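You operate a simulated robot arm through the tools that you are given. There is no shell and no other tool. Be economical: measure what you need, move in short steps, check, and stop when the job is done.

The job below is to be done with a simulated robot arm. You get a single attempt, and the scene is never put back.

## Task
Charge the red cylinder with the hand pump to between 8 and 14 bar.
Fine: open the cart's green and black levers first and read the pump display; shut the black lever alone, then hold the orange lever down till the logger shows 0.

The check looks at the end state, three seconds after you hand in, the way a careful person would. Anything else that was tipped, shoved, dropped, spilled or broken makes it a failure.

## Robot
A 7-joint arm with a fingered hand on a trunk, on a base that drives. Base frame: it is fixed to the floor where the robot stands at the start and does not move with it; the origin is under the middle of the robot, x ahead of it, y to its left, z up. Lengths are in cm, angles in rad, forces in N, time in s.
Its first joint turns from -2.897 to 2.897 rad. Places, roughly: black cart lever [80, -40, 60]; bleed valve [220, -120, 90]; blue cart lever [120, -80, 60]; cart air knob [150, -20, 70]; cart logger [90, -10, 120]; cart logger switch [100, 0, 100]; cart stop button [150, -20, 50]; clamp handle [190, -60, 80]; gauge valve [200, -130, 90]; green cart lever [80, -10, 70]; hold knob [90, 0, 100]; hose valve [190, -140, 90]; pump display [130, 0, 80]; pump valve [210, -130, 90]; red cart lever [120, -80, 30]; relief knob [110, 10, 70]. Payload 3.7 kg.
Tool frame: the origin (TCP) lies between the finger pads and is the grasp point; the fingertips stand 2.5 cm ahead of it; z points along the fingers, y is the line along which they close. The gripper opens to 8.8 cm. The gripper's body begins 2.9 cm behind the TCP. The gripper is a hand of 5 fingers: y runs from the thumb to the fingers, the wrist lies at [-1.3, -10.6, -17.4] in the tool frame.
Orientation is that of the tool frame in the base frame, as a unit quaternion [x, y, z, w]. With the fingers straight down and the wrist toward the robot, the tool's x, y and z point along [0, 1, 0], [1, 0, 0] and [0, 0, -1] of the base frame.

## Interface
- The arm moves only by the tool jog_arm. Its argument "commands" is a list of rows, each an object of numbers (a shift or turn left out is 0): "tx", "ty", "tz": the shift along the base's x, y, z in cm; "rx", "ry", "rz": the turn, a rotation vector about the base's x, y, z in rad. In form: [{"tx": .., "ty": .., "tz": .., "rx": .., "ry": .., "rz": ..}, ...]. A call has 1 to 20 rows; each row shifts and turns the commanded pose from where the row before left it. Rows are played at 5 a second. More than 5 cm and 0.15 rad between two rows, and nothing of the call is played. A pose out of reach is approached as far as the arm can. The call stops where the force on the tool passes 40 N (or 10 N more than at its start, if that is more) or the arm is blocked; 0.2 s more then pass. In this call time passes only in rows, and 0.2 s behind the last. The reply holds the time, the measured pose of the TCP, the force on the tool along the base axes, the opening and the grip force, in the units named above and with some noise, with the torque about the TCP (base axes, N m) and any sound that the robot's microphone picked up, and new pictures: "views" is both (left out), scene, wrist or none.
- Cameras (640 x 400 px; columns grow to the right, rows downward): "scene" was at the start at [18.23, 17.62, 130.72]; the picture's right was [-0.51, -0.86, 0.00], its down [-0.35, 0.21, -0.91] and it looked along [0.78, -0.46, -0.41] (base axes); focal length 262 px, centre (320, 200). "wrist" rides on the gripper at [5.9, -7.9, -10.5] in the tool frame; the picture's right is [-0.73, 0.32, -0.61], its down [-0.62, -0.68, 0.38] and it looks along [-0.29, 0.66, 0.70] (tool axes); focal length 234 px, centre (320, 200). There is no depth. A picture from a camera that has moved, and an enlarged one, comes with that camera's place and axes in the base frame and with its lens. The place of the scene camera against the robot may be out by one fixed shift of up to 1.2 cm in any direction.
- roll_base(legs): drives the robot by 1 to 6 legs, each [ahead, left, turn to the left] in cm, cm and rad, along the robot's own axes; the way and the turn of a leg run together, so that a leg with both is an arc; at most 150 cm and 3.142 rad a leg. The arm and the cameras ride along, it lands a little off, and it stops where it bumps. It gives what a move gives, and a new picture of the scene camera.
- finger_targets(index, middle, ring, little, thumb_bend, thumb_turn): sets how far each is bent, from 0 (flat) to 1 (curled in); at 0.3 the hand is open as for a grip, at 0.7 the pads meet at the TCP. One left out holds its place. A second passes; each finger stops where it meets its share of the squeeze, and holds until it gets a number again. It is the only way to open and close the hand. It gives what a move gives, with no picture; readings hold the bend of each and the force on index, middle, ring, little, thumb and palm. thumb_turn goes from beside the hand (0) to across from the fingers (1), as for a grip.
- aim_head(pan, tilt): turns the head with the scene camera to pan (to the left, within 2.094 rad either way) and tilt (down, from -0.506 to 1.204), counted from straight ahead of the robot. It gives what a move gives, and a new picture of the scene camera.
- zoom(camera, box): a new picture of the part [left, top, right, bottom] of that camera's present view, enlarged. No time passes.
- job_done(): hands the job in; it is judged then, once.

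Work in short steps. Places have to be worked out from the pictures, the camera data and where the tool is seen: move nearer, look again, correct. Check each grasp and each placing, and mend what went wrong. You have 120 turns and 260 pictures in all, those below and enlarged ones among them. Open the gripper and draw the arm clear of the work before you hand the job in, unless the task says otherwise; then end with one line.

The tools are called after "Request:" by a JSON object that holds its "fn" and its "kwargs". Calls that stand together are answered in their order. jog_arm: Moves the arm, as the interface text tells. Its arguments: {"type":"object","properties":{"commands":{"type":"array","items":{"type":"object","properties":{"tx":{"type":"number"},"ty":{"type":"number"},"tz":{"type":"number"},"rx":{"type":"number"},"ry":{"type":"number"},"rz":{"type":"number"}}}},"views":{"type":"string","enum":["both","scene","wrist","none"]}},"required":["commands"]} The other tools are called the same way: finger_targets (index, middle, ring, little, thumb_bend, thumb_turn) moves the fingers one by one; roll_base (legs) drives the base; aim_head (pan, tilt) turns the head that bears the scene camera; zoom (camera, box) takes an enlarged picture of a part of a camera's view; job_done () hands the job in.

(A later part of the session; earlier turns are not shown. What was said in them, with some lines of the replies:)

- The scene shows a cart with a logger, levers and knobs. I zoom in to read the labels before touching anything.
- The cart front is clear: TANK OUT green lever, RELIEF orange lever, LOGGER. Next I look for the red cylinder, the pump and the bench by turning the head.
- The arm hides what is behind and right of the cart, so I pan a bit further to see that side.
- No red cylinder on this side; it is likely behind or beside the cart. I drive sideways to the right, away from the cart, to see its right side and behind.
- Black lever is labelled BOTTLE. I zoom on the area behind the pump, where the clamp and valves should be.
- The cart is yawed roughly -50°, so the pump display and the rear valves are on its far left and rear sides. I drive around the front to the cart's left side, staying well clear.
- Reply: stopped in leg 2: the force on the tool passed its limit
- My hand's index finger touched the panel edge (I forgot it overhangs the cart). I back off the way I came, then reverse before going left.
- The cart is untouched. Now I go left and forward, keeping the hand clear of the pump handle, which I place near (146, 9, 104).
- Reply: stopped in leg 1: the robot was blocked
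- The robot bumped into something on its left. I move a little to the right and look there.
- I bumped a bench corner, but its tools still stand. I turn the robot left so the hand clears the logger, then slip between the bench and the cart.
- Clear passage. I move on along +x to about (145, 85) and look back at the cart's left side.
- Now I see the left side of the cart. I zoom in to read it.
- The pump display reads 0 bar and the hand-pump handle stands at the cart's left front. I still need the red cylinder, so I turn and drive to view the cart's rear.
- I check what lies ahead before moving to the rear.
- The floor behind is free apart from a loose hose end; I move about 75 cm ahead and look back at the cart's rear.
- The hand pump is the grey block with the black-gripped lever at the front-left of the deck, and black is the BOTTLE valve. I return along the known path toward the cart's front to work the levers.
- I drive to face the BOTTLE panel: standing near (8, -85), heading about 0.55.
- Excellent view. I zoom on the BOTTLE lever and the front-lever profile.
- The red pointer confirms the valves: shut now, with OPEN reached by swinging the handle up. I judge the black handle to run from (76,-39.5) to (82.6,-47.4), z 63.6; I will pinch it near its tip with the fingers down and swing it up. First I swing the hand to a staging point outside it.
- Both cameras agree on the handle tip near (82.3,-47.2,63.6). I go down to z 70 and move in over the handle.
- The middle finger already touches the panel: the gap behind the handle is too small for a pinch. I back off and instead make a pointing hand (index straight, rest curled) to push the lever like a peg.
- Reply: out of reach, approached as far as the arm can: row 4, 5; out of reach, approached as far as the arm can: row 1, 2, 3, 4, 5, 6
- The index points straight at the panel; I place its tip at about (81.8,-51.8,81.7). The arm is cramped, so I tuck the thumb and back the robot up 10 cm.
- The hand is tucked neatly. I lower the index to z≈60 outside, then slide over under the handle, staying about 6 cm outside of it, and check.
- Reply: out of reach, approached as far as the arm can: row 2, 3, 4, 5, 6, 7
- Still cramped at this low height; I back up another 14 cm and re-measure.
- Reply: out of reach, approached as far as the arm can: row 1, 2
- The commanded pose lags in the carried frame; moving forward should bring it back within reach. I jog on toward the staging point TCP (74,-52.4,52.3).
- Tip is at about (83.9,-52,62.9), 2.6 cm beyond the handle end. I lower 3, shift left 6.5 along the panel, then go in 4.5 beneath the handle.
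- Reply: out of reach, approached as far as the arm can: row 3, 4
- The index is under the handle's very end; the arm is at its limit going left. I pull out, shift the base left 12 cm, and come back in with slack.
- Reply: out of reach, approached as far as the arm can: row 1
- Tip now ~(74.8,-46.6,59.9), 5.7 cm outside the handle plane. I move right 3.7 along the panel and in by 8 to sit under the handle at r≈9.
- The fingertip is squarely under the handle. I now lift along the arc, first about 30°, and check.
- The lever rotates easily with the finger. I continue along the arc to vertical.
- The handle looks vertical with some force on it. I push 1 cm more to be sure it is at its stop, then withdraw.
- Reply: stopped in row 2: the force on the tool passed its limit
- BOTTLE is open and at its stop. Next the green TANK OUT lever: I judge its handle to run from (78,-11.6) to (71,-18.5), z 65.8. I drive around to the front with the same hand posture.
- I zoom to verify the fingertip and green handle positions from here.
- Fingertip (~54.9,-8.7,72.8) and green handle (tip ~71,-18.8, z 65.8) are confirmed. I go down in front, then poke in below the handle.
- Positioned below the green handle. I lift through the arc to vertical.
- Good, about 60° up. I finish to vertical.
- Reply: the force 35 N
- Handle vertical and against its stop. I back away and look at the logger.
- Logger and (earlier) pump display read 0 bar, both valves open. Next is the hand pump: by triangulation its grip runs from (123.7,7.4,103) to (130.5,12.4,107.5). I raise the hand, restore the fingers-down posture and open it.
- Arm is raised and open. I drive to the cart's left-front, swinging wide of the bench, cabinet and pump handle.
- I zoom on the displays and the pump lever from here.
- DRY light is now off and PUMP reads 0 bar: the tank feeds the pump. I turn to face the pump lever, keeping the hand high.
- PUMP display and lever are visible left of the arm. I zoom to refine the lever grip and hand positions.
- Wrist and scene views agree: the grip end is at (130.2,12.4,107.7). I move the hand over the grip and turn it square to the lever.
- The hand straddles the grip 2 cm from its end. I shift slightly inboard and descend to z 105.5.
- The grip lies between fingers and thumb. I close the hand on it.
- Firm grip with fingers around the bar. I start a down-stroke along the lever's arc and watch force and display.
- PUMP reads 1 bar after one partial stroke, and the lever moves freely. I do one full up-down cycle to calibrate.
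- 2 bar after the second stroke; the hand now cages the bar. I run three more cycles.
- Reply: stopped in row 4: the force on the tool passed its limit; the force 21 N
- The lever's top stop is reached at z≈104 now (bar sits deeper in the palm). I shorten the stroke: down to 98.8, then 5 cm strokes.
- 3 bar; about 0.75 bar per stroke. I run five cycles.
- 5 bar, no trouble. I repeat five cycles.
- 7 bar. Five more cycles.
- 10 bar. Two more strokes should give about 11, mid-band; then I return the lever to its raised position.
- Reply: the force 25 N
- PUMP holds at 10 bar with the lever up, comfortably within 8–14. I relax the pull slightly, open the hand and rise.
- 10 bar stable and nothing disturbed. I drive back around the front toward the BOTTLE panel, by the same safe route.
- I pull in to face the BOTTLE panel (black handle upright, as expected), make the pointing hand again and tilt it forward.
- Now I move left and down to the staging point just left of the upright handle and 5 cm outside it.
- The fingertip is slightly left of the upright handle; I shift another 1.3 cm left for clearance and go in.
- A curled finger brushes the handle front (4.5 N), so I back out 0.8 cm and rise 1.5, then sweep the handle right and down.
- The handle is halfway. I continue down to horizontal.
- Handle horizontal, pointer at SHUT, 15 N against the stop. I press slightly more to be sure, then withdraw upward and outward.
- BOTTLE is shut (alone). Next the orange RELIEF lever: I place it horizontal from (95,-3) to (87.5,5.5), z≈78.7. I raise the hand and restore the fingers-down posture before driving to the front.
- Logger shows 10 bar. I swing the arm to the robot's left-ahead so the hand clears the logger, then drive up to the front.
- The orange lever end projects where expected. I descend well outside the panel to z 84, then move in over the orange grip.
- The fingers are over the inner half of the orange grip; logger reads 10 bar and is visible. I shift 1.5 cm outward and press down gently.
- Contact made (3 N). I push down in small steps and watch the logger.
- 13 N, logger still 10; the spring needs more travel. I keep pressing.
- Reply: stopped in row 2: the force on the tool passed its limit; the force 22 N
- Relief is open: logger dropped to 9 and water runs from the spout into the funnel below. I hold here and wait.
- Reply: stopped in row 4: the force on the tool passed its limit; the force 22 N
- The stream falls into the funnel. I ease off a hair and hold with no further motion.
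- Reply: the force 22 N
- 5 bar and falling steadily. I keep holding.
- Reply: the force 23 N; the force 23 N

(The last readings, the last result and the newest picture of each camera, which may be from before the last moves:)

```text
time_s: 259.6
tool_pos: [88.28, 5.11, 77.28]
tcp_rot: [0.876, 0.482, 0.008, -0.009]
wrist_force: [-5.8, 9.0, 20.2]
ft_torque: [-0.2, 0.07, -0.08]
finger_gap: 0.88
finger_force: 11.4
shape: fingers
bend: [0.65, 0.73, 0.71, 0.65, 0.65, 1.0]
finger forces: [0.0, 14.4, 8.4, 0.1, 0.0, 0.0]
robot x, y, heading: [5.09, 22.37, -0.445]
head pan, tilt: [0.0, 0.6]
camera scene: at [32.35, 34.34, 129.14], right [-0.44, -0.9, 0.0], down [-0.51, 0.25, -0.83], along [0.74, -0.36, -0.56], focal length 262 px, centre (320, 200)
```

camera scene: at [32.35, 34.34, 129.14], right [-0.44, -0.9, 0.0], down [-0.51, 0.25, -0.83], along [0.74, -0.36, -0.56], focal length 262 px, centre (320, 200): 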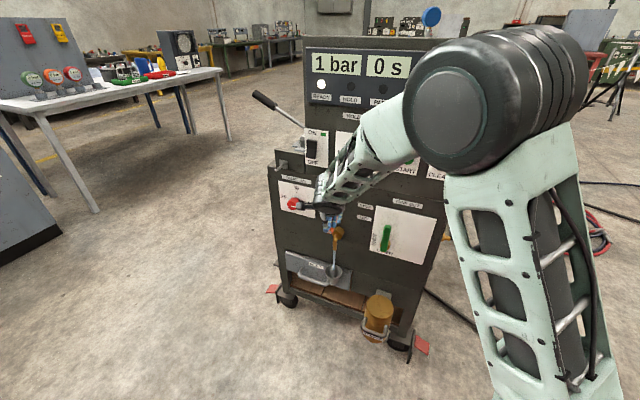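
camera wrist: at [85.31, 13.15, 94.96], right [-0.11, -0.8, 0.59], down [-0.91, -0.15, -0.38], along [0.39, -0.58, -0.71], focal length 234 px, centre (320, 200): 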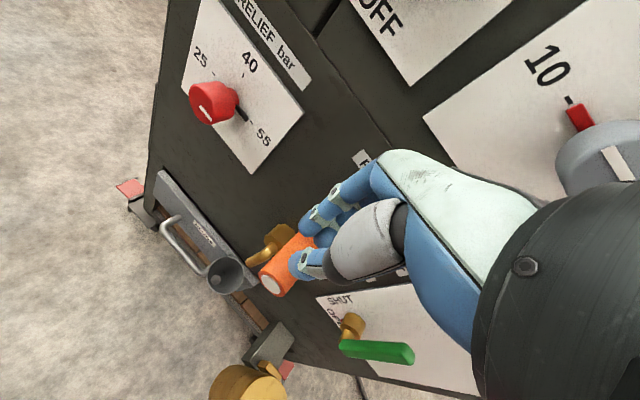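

1 bar left; I hold on until it reads 0 and the stream ends.

Request:
{"fn": "jog_arm", "kwargs": {"commands": [{}, {}, {}, {}, {}, {}, {}, {}, {}, {}, {}, {}, {}, {}, {}, {}, {}, {}, {}, {}], "views": "none"}}

Request:
{"fn": "jog_arm", "kwargs": {"commands": [{}, {}, {}, {}, {}, {}, {}, {}, {}, {}, {}, {}, {}, {}, {}, {}, {}, {}, {}, {}], "views": "scene"}}

Request:
{"fn": "zoom", "kwargs": {"camera": "scene", "box": [260, 180, 420, 280]}}

```text
time_s: 263.9
tool_pos: [88.4, 4.97, 77.05]
tcp_rot: [0.876, 0.482, 0.008, -0.009]
wrist_force: [-4.8, 9.5, 19.8]
ft_torque: [-0.18, 0.07, -0.05]
finger_gap: 0.87
finger_force: 11.7
shape: fingers
bend: [0.65, 0.73, 0.71, 0.65, 0.65, 1.0]
finger forces: [0.0, 14.5, 8.4, 0.0, 0.0, 0.0]
robot x, y, heading: [5.76, 22.46, -0.453]
head pan, tilt: [0.0, 0.6]
```

```text
time_s: 268.1
tool_pos: [88.42, 4.96, 77.26]
tcp_rot: [0.876, 0.482, 0.008, -0.009]
wrist_force: [-6.5, 10.4, 19.3]
ft_torque: [-0.22, 0.06, -0.08]
finger_gap: 0.87
finger_force: 11.2
shape: fingers
bend: [0.65, 0.73, 0.71, 0.65, 0.65, 1.0]
finger forces: [0.0, 14.4, 8.4, 0.0, 0.0, 0.0]
robot x, y, heading: [5.42, 22.62, -0.449]
head pan, tilt: [0.0, 0.6]
camera scene: at [32.35, 34.34, 129.14], right [-0.44, -0.9, 0.0], down [-0.51, 0.25, -0.83], along [0.74, -0.36, -0.56], focal length 262 px, centre (320, 200)
```

scene: 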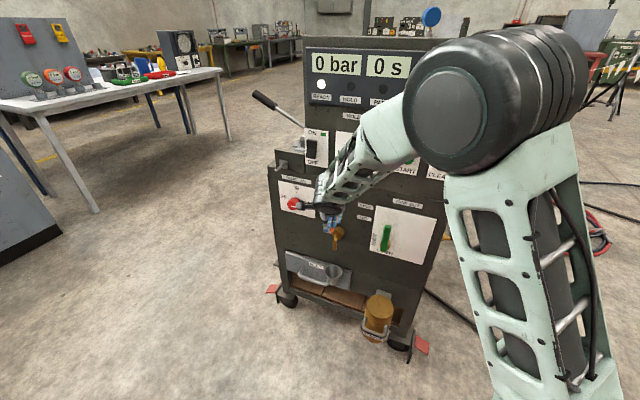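

```text
4.00 times, centred on (340, 230) of scene
camera zoom: at [32.35, 34.34, 129.14], right [-0.44, -0.9, 0.0], down [-0.51, 0.25, -0.83], along [0.74, -0.36, -0.56], focal length 1047 px, centre (240, 80)
```

zoom: 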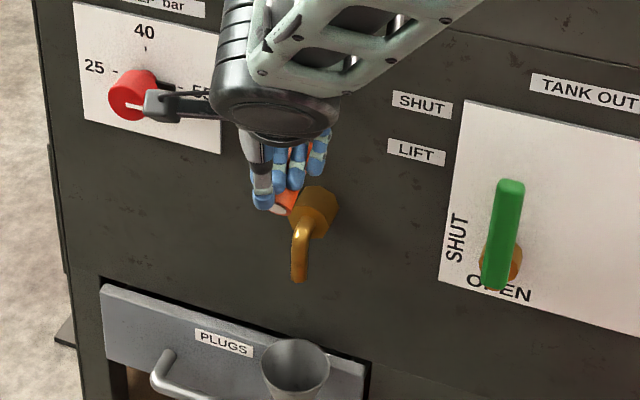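

Logger reads 0 and the stream has stopped. I release the lever upward, then back out and up and open the hand.

Request:
{"fn": "jog_arm", "kwargs": {"commands": [{"tz": 1.5}, {"tz": 1.5}, {"tz": 2}, {"tz": 2}, {"tx": -2.5, "ty": 3.6}, {"tx": -2.5, "ty": 3.6}, {"tx": -2.5, "ty": 3.6}, {"tz": 4.5}, {"tz": 4.5}, {"tz": 4.5}, {"tz": 4.5}, {"tz": 4.5}, {"tz": 4.5}], "views": "none"}}

Request:
{"fn": "finger_targets", "kwargs": {"index": 0.3, "middle": 0.3, "ring": 0.3, "little": 0.3, "thumb_bend": 0.3}}

Request:
{"fn": "roll_base", "kwargs": {"legs": [[-45, -20, 0]]}}

Request:
{"fn": "zoom", "kwargs": {"camera": "scene", "box": [210, 20, 450, 250]}}

```text
time_s: 270.9
tool_pos: [81.08, 15.98, 111.21]
tcp_rot: [0.876, 0.483, 0.008, -0.01]
wrist_force: [0.8, 0.1, 0.0]
ft_torque: [0.0, 0.0, 0.03]
finger_gap: 0.86
finger_force: 0.0
shape: fingers
bend: [0.65, 0.65, 0.65, 0.65, 0.65, 1.0]
finger forces: [0.0, 0.0, 0.0, 0.0, 0.0, 0.0]
robot x, y, heading: [5.36, 22.8, -0.454]
head pan, tilt: [0.0, 0.6]
```

```text
time_s: 271.9
tool_pos: [80.95, 15.7, 111.07]
tcp_rot: [0.876, 0.482, 0.008, -0.009]
wrist_force: [-0.3, 0.0, 0.0]
ft_torque: [-0.01, -0.01, -0.01]
finger_gap: 8.44
finger_force: 0.1
shape: fingers
bend: [0.3, 0.3, 0.3, 0.3, 0.3, 0.98]
finger forces: [0.0, 0.0, 0.1, 0.1, 0.0, 0.0]
robot x, y, heading: [5.09, 22.45, -0.448]
head pan, tilt: [0.0, 0.6]
```

```text
time_s: 274.8
tool_pos: [31.97, 17.4, 111.11]
tcp_rot: [0.875, 0.483, 0.008, -0.01]
wrist_force: [0.4, -0.4, -0.2]
ft_torque: [-0.01, 0.04, -0.01]
finger_gap: 8.45
finger_force: 0.0
shape: fingers
bend: [0.3, 0.3, 0.3, 0.3, 0.3, 0.98]
finger forces: [0.0, 0.0, 0.0, 0.0, 0.0, 0.1]
robot x, y, heading: [-43.39, 24.0, -0.45]
head pan, tilt: [0.0, 0.6]
camera scene: at [-16.66, 35.78, 129.13], right [-0.43, -0.9, 0.0], down [-0.51, 0.24, -0.83], along [0.74, -0.36, -0.56], focal length 262 px, centre (320, 200)
```

scene: 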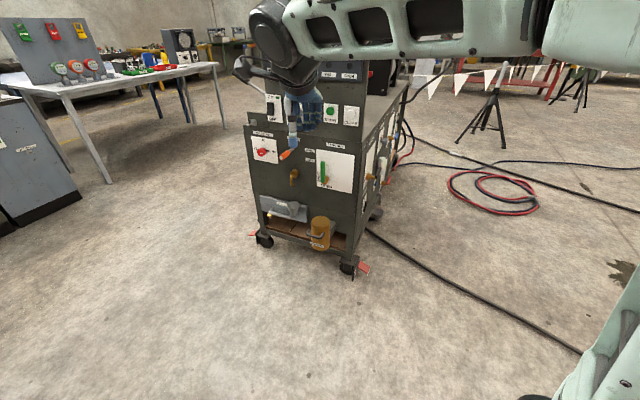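

```text
1.74 times, centred on (330, 135) of scene
camera zoom: at [-16.66, 35.78, 129.13], right [-0.43, -0.9, 0.0], down [-0.51, 0.24, -0.83], along [0.74, -0.36, -0.56], focal length 455 px, centre (303, 313)
```

zoom: 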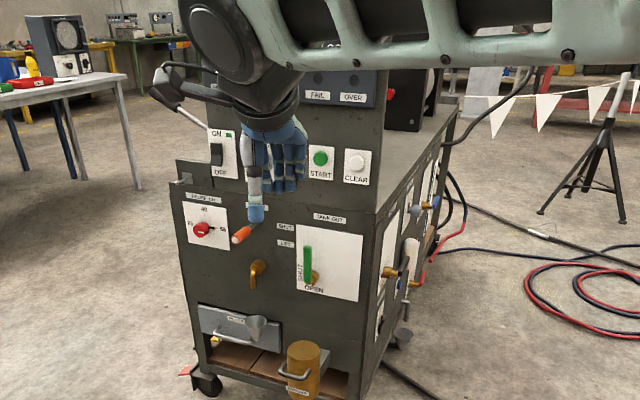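

The relief lever sprang back to SHUT. I sidestep for a last unobstructed look at the logger and both levers.

Request:
{"fn": "roll_base", "kwargs": {"legs": [[0, -45, 0]]}}

Request:
{"fn": "aim_head", "kwargs": {"pan": 0.4, "tilt": 0.45}}

Request:
{"fn": "zoom", "kwargs": {"camera": "scene", "box": [220, 20, 520, 300]}}

```text
time_s: 277.5
tool_pos: [12.29, -23.17, 111.03]
tcp_rot: [0.876, 0.482, 0.006, -0.01]
wrist_force: [0.8, -0.3, 0.5]
ft_torque: [0.01, -0.01, -0.02]
finger_gap: 8.47
finger_force: 0.1
shape: fingers
bend: [0.3, 0.3, 0.3, 0.3, 0.3, 0.98]
finger forces: [0.0, 0.0, 0.0, 0.1, 0.0, 0.0]
robot x, y, heading: [-63.04, -16.33, -0.451]
head pan, tilt: [0.0, 0.6]
camera scene: at [-36.09, -4.69, 129.13], right [-0.44, -0.9, 0.0], down [-0.51, 0.25, -0.83], along [0.74, -0.36, -0.56], focal length 262 px, centre (320, 200)
```

scene: 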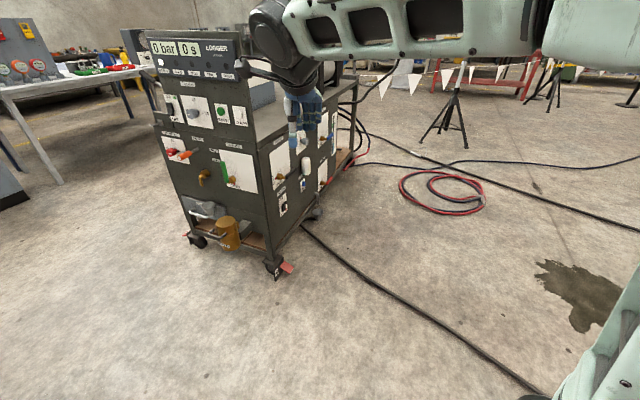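

```text
time_s: 278.3
tool_pos: [12.54, -23.14, 111.14]
tcp_rot: [0.876, 0.482, 0.008, -0.01]
wrist_force: [0.1, -0.1, -0.3]
ft_torque: [-0.02, 0.01, 0.01]
finger_gap: 8.44
finger_force: 0.0
shape: fingers
bend: [0.3, 0.3, 0.3, 0.3, 0.3, 0.98]
finger forces: [0.0, 0.0, 0.0, 0.0, 0.0, 0.0]
robot x, y, heading: [-62.74, -16.69, -0.451]
head pan, tilt: [0.4, 0.45]
camera scene: at [-34.87, -1.32, 130.48], right [-0.05, -1.0, 0.0], down [-0.43, 0.02, -0.9], along [0.9, -0.05, -0.44], focal length 262 px, centre (320, 200)
```

scene: 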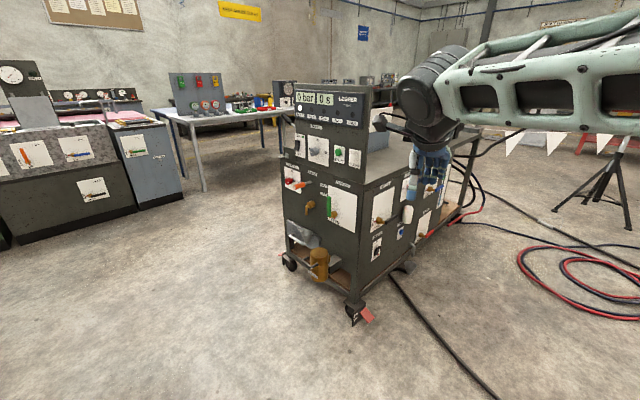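

```text
1.43 times, centred on (370, 160) of scene
camera zoom: at [-34.87, -1.32, 130.48], right [-0.05, -1.0, 0.0], down [-0.43, 0.02, -0.9], along [0.9, -0.05, -0.44], focal length 374 px, centre (249, 257)
```

zoom: 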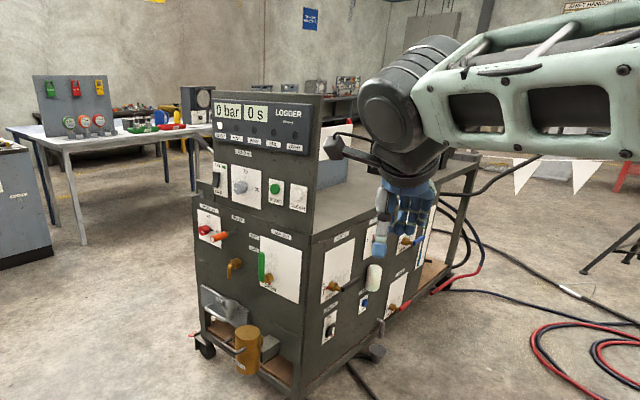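

Logger holds at 0, BOTTLE is shut with about 10 bar behind it, TANK OUT is open, RELIEF is back up, and the arm is clear with the hand open. I hand in.

Request:
{"fn": "job_done", "kwargs": {}}

```text
The job is handed in.
```

I charged the cylinder behind the cart's BOTTLE valve to 10 bar with the hand pump, shut the black lever alone, and bled the line through the orange lever until the logger showed 0. I never saw the red cylinder itself and took it to be what the BOTTLE valve feeds; on the way, a finger touched the logger panel and the base bumped a bench, and I saw nothing tipped or moved.
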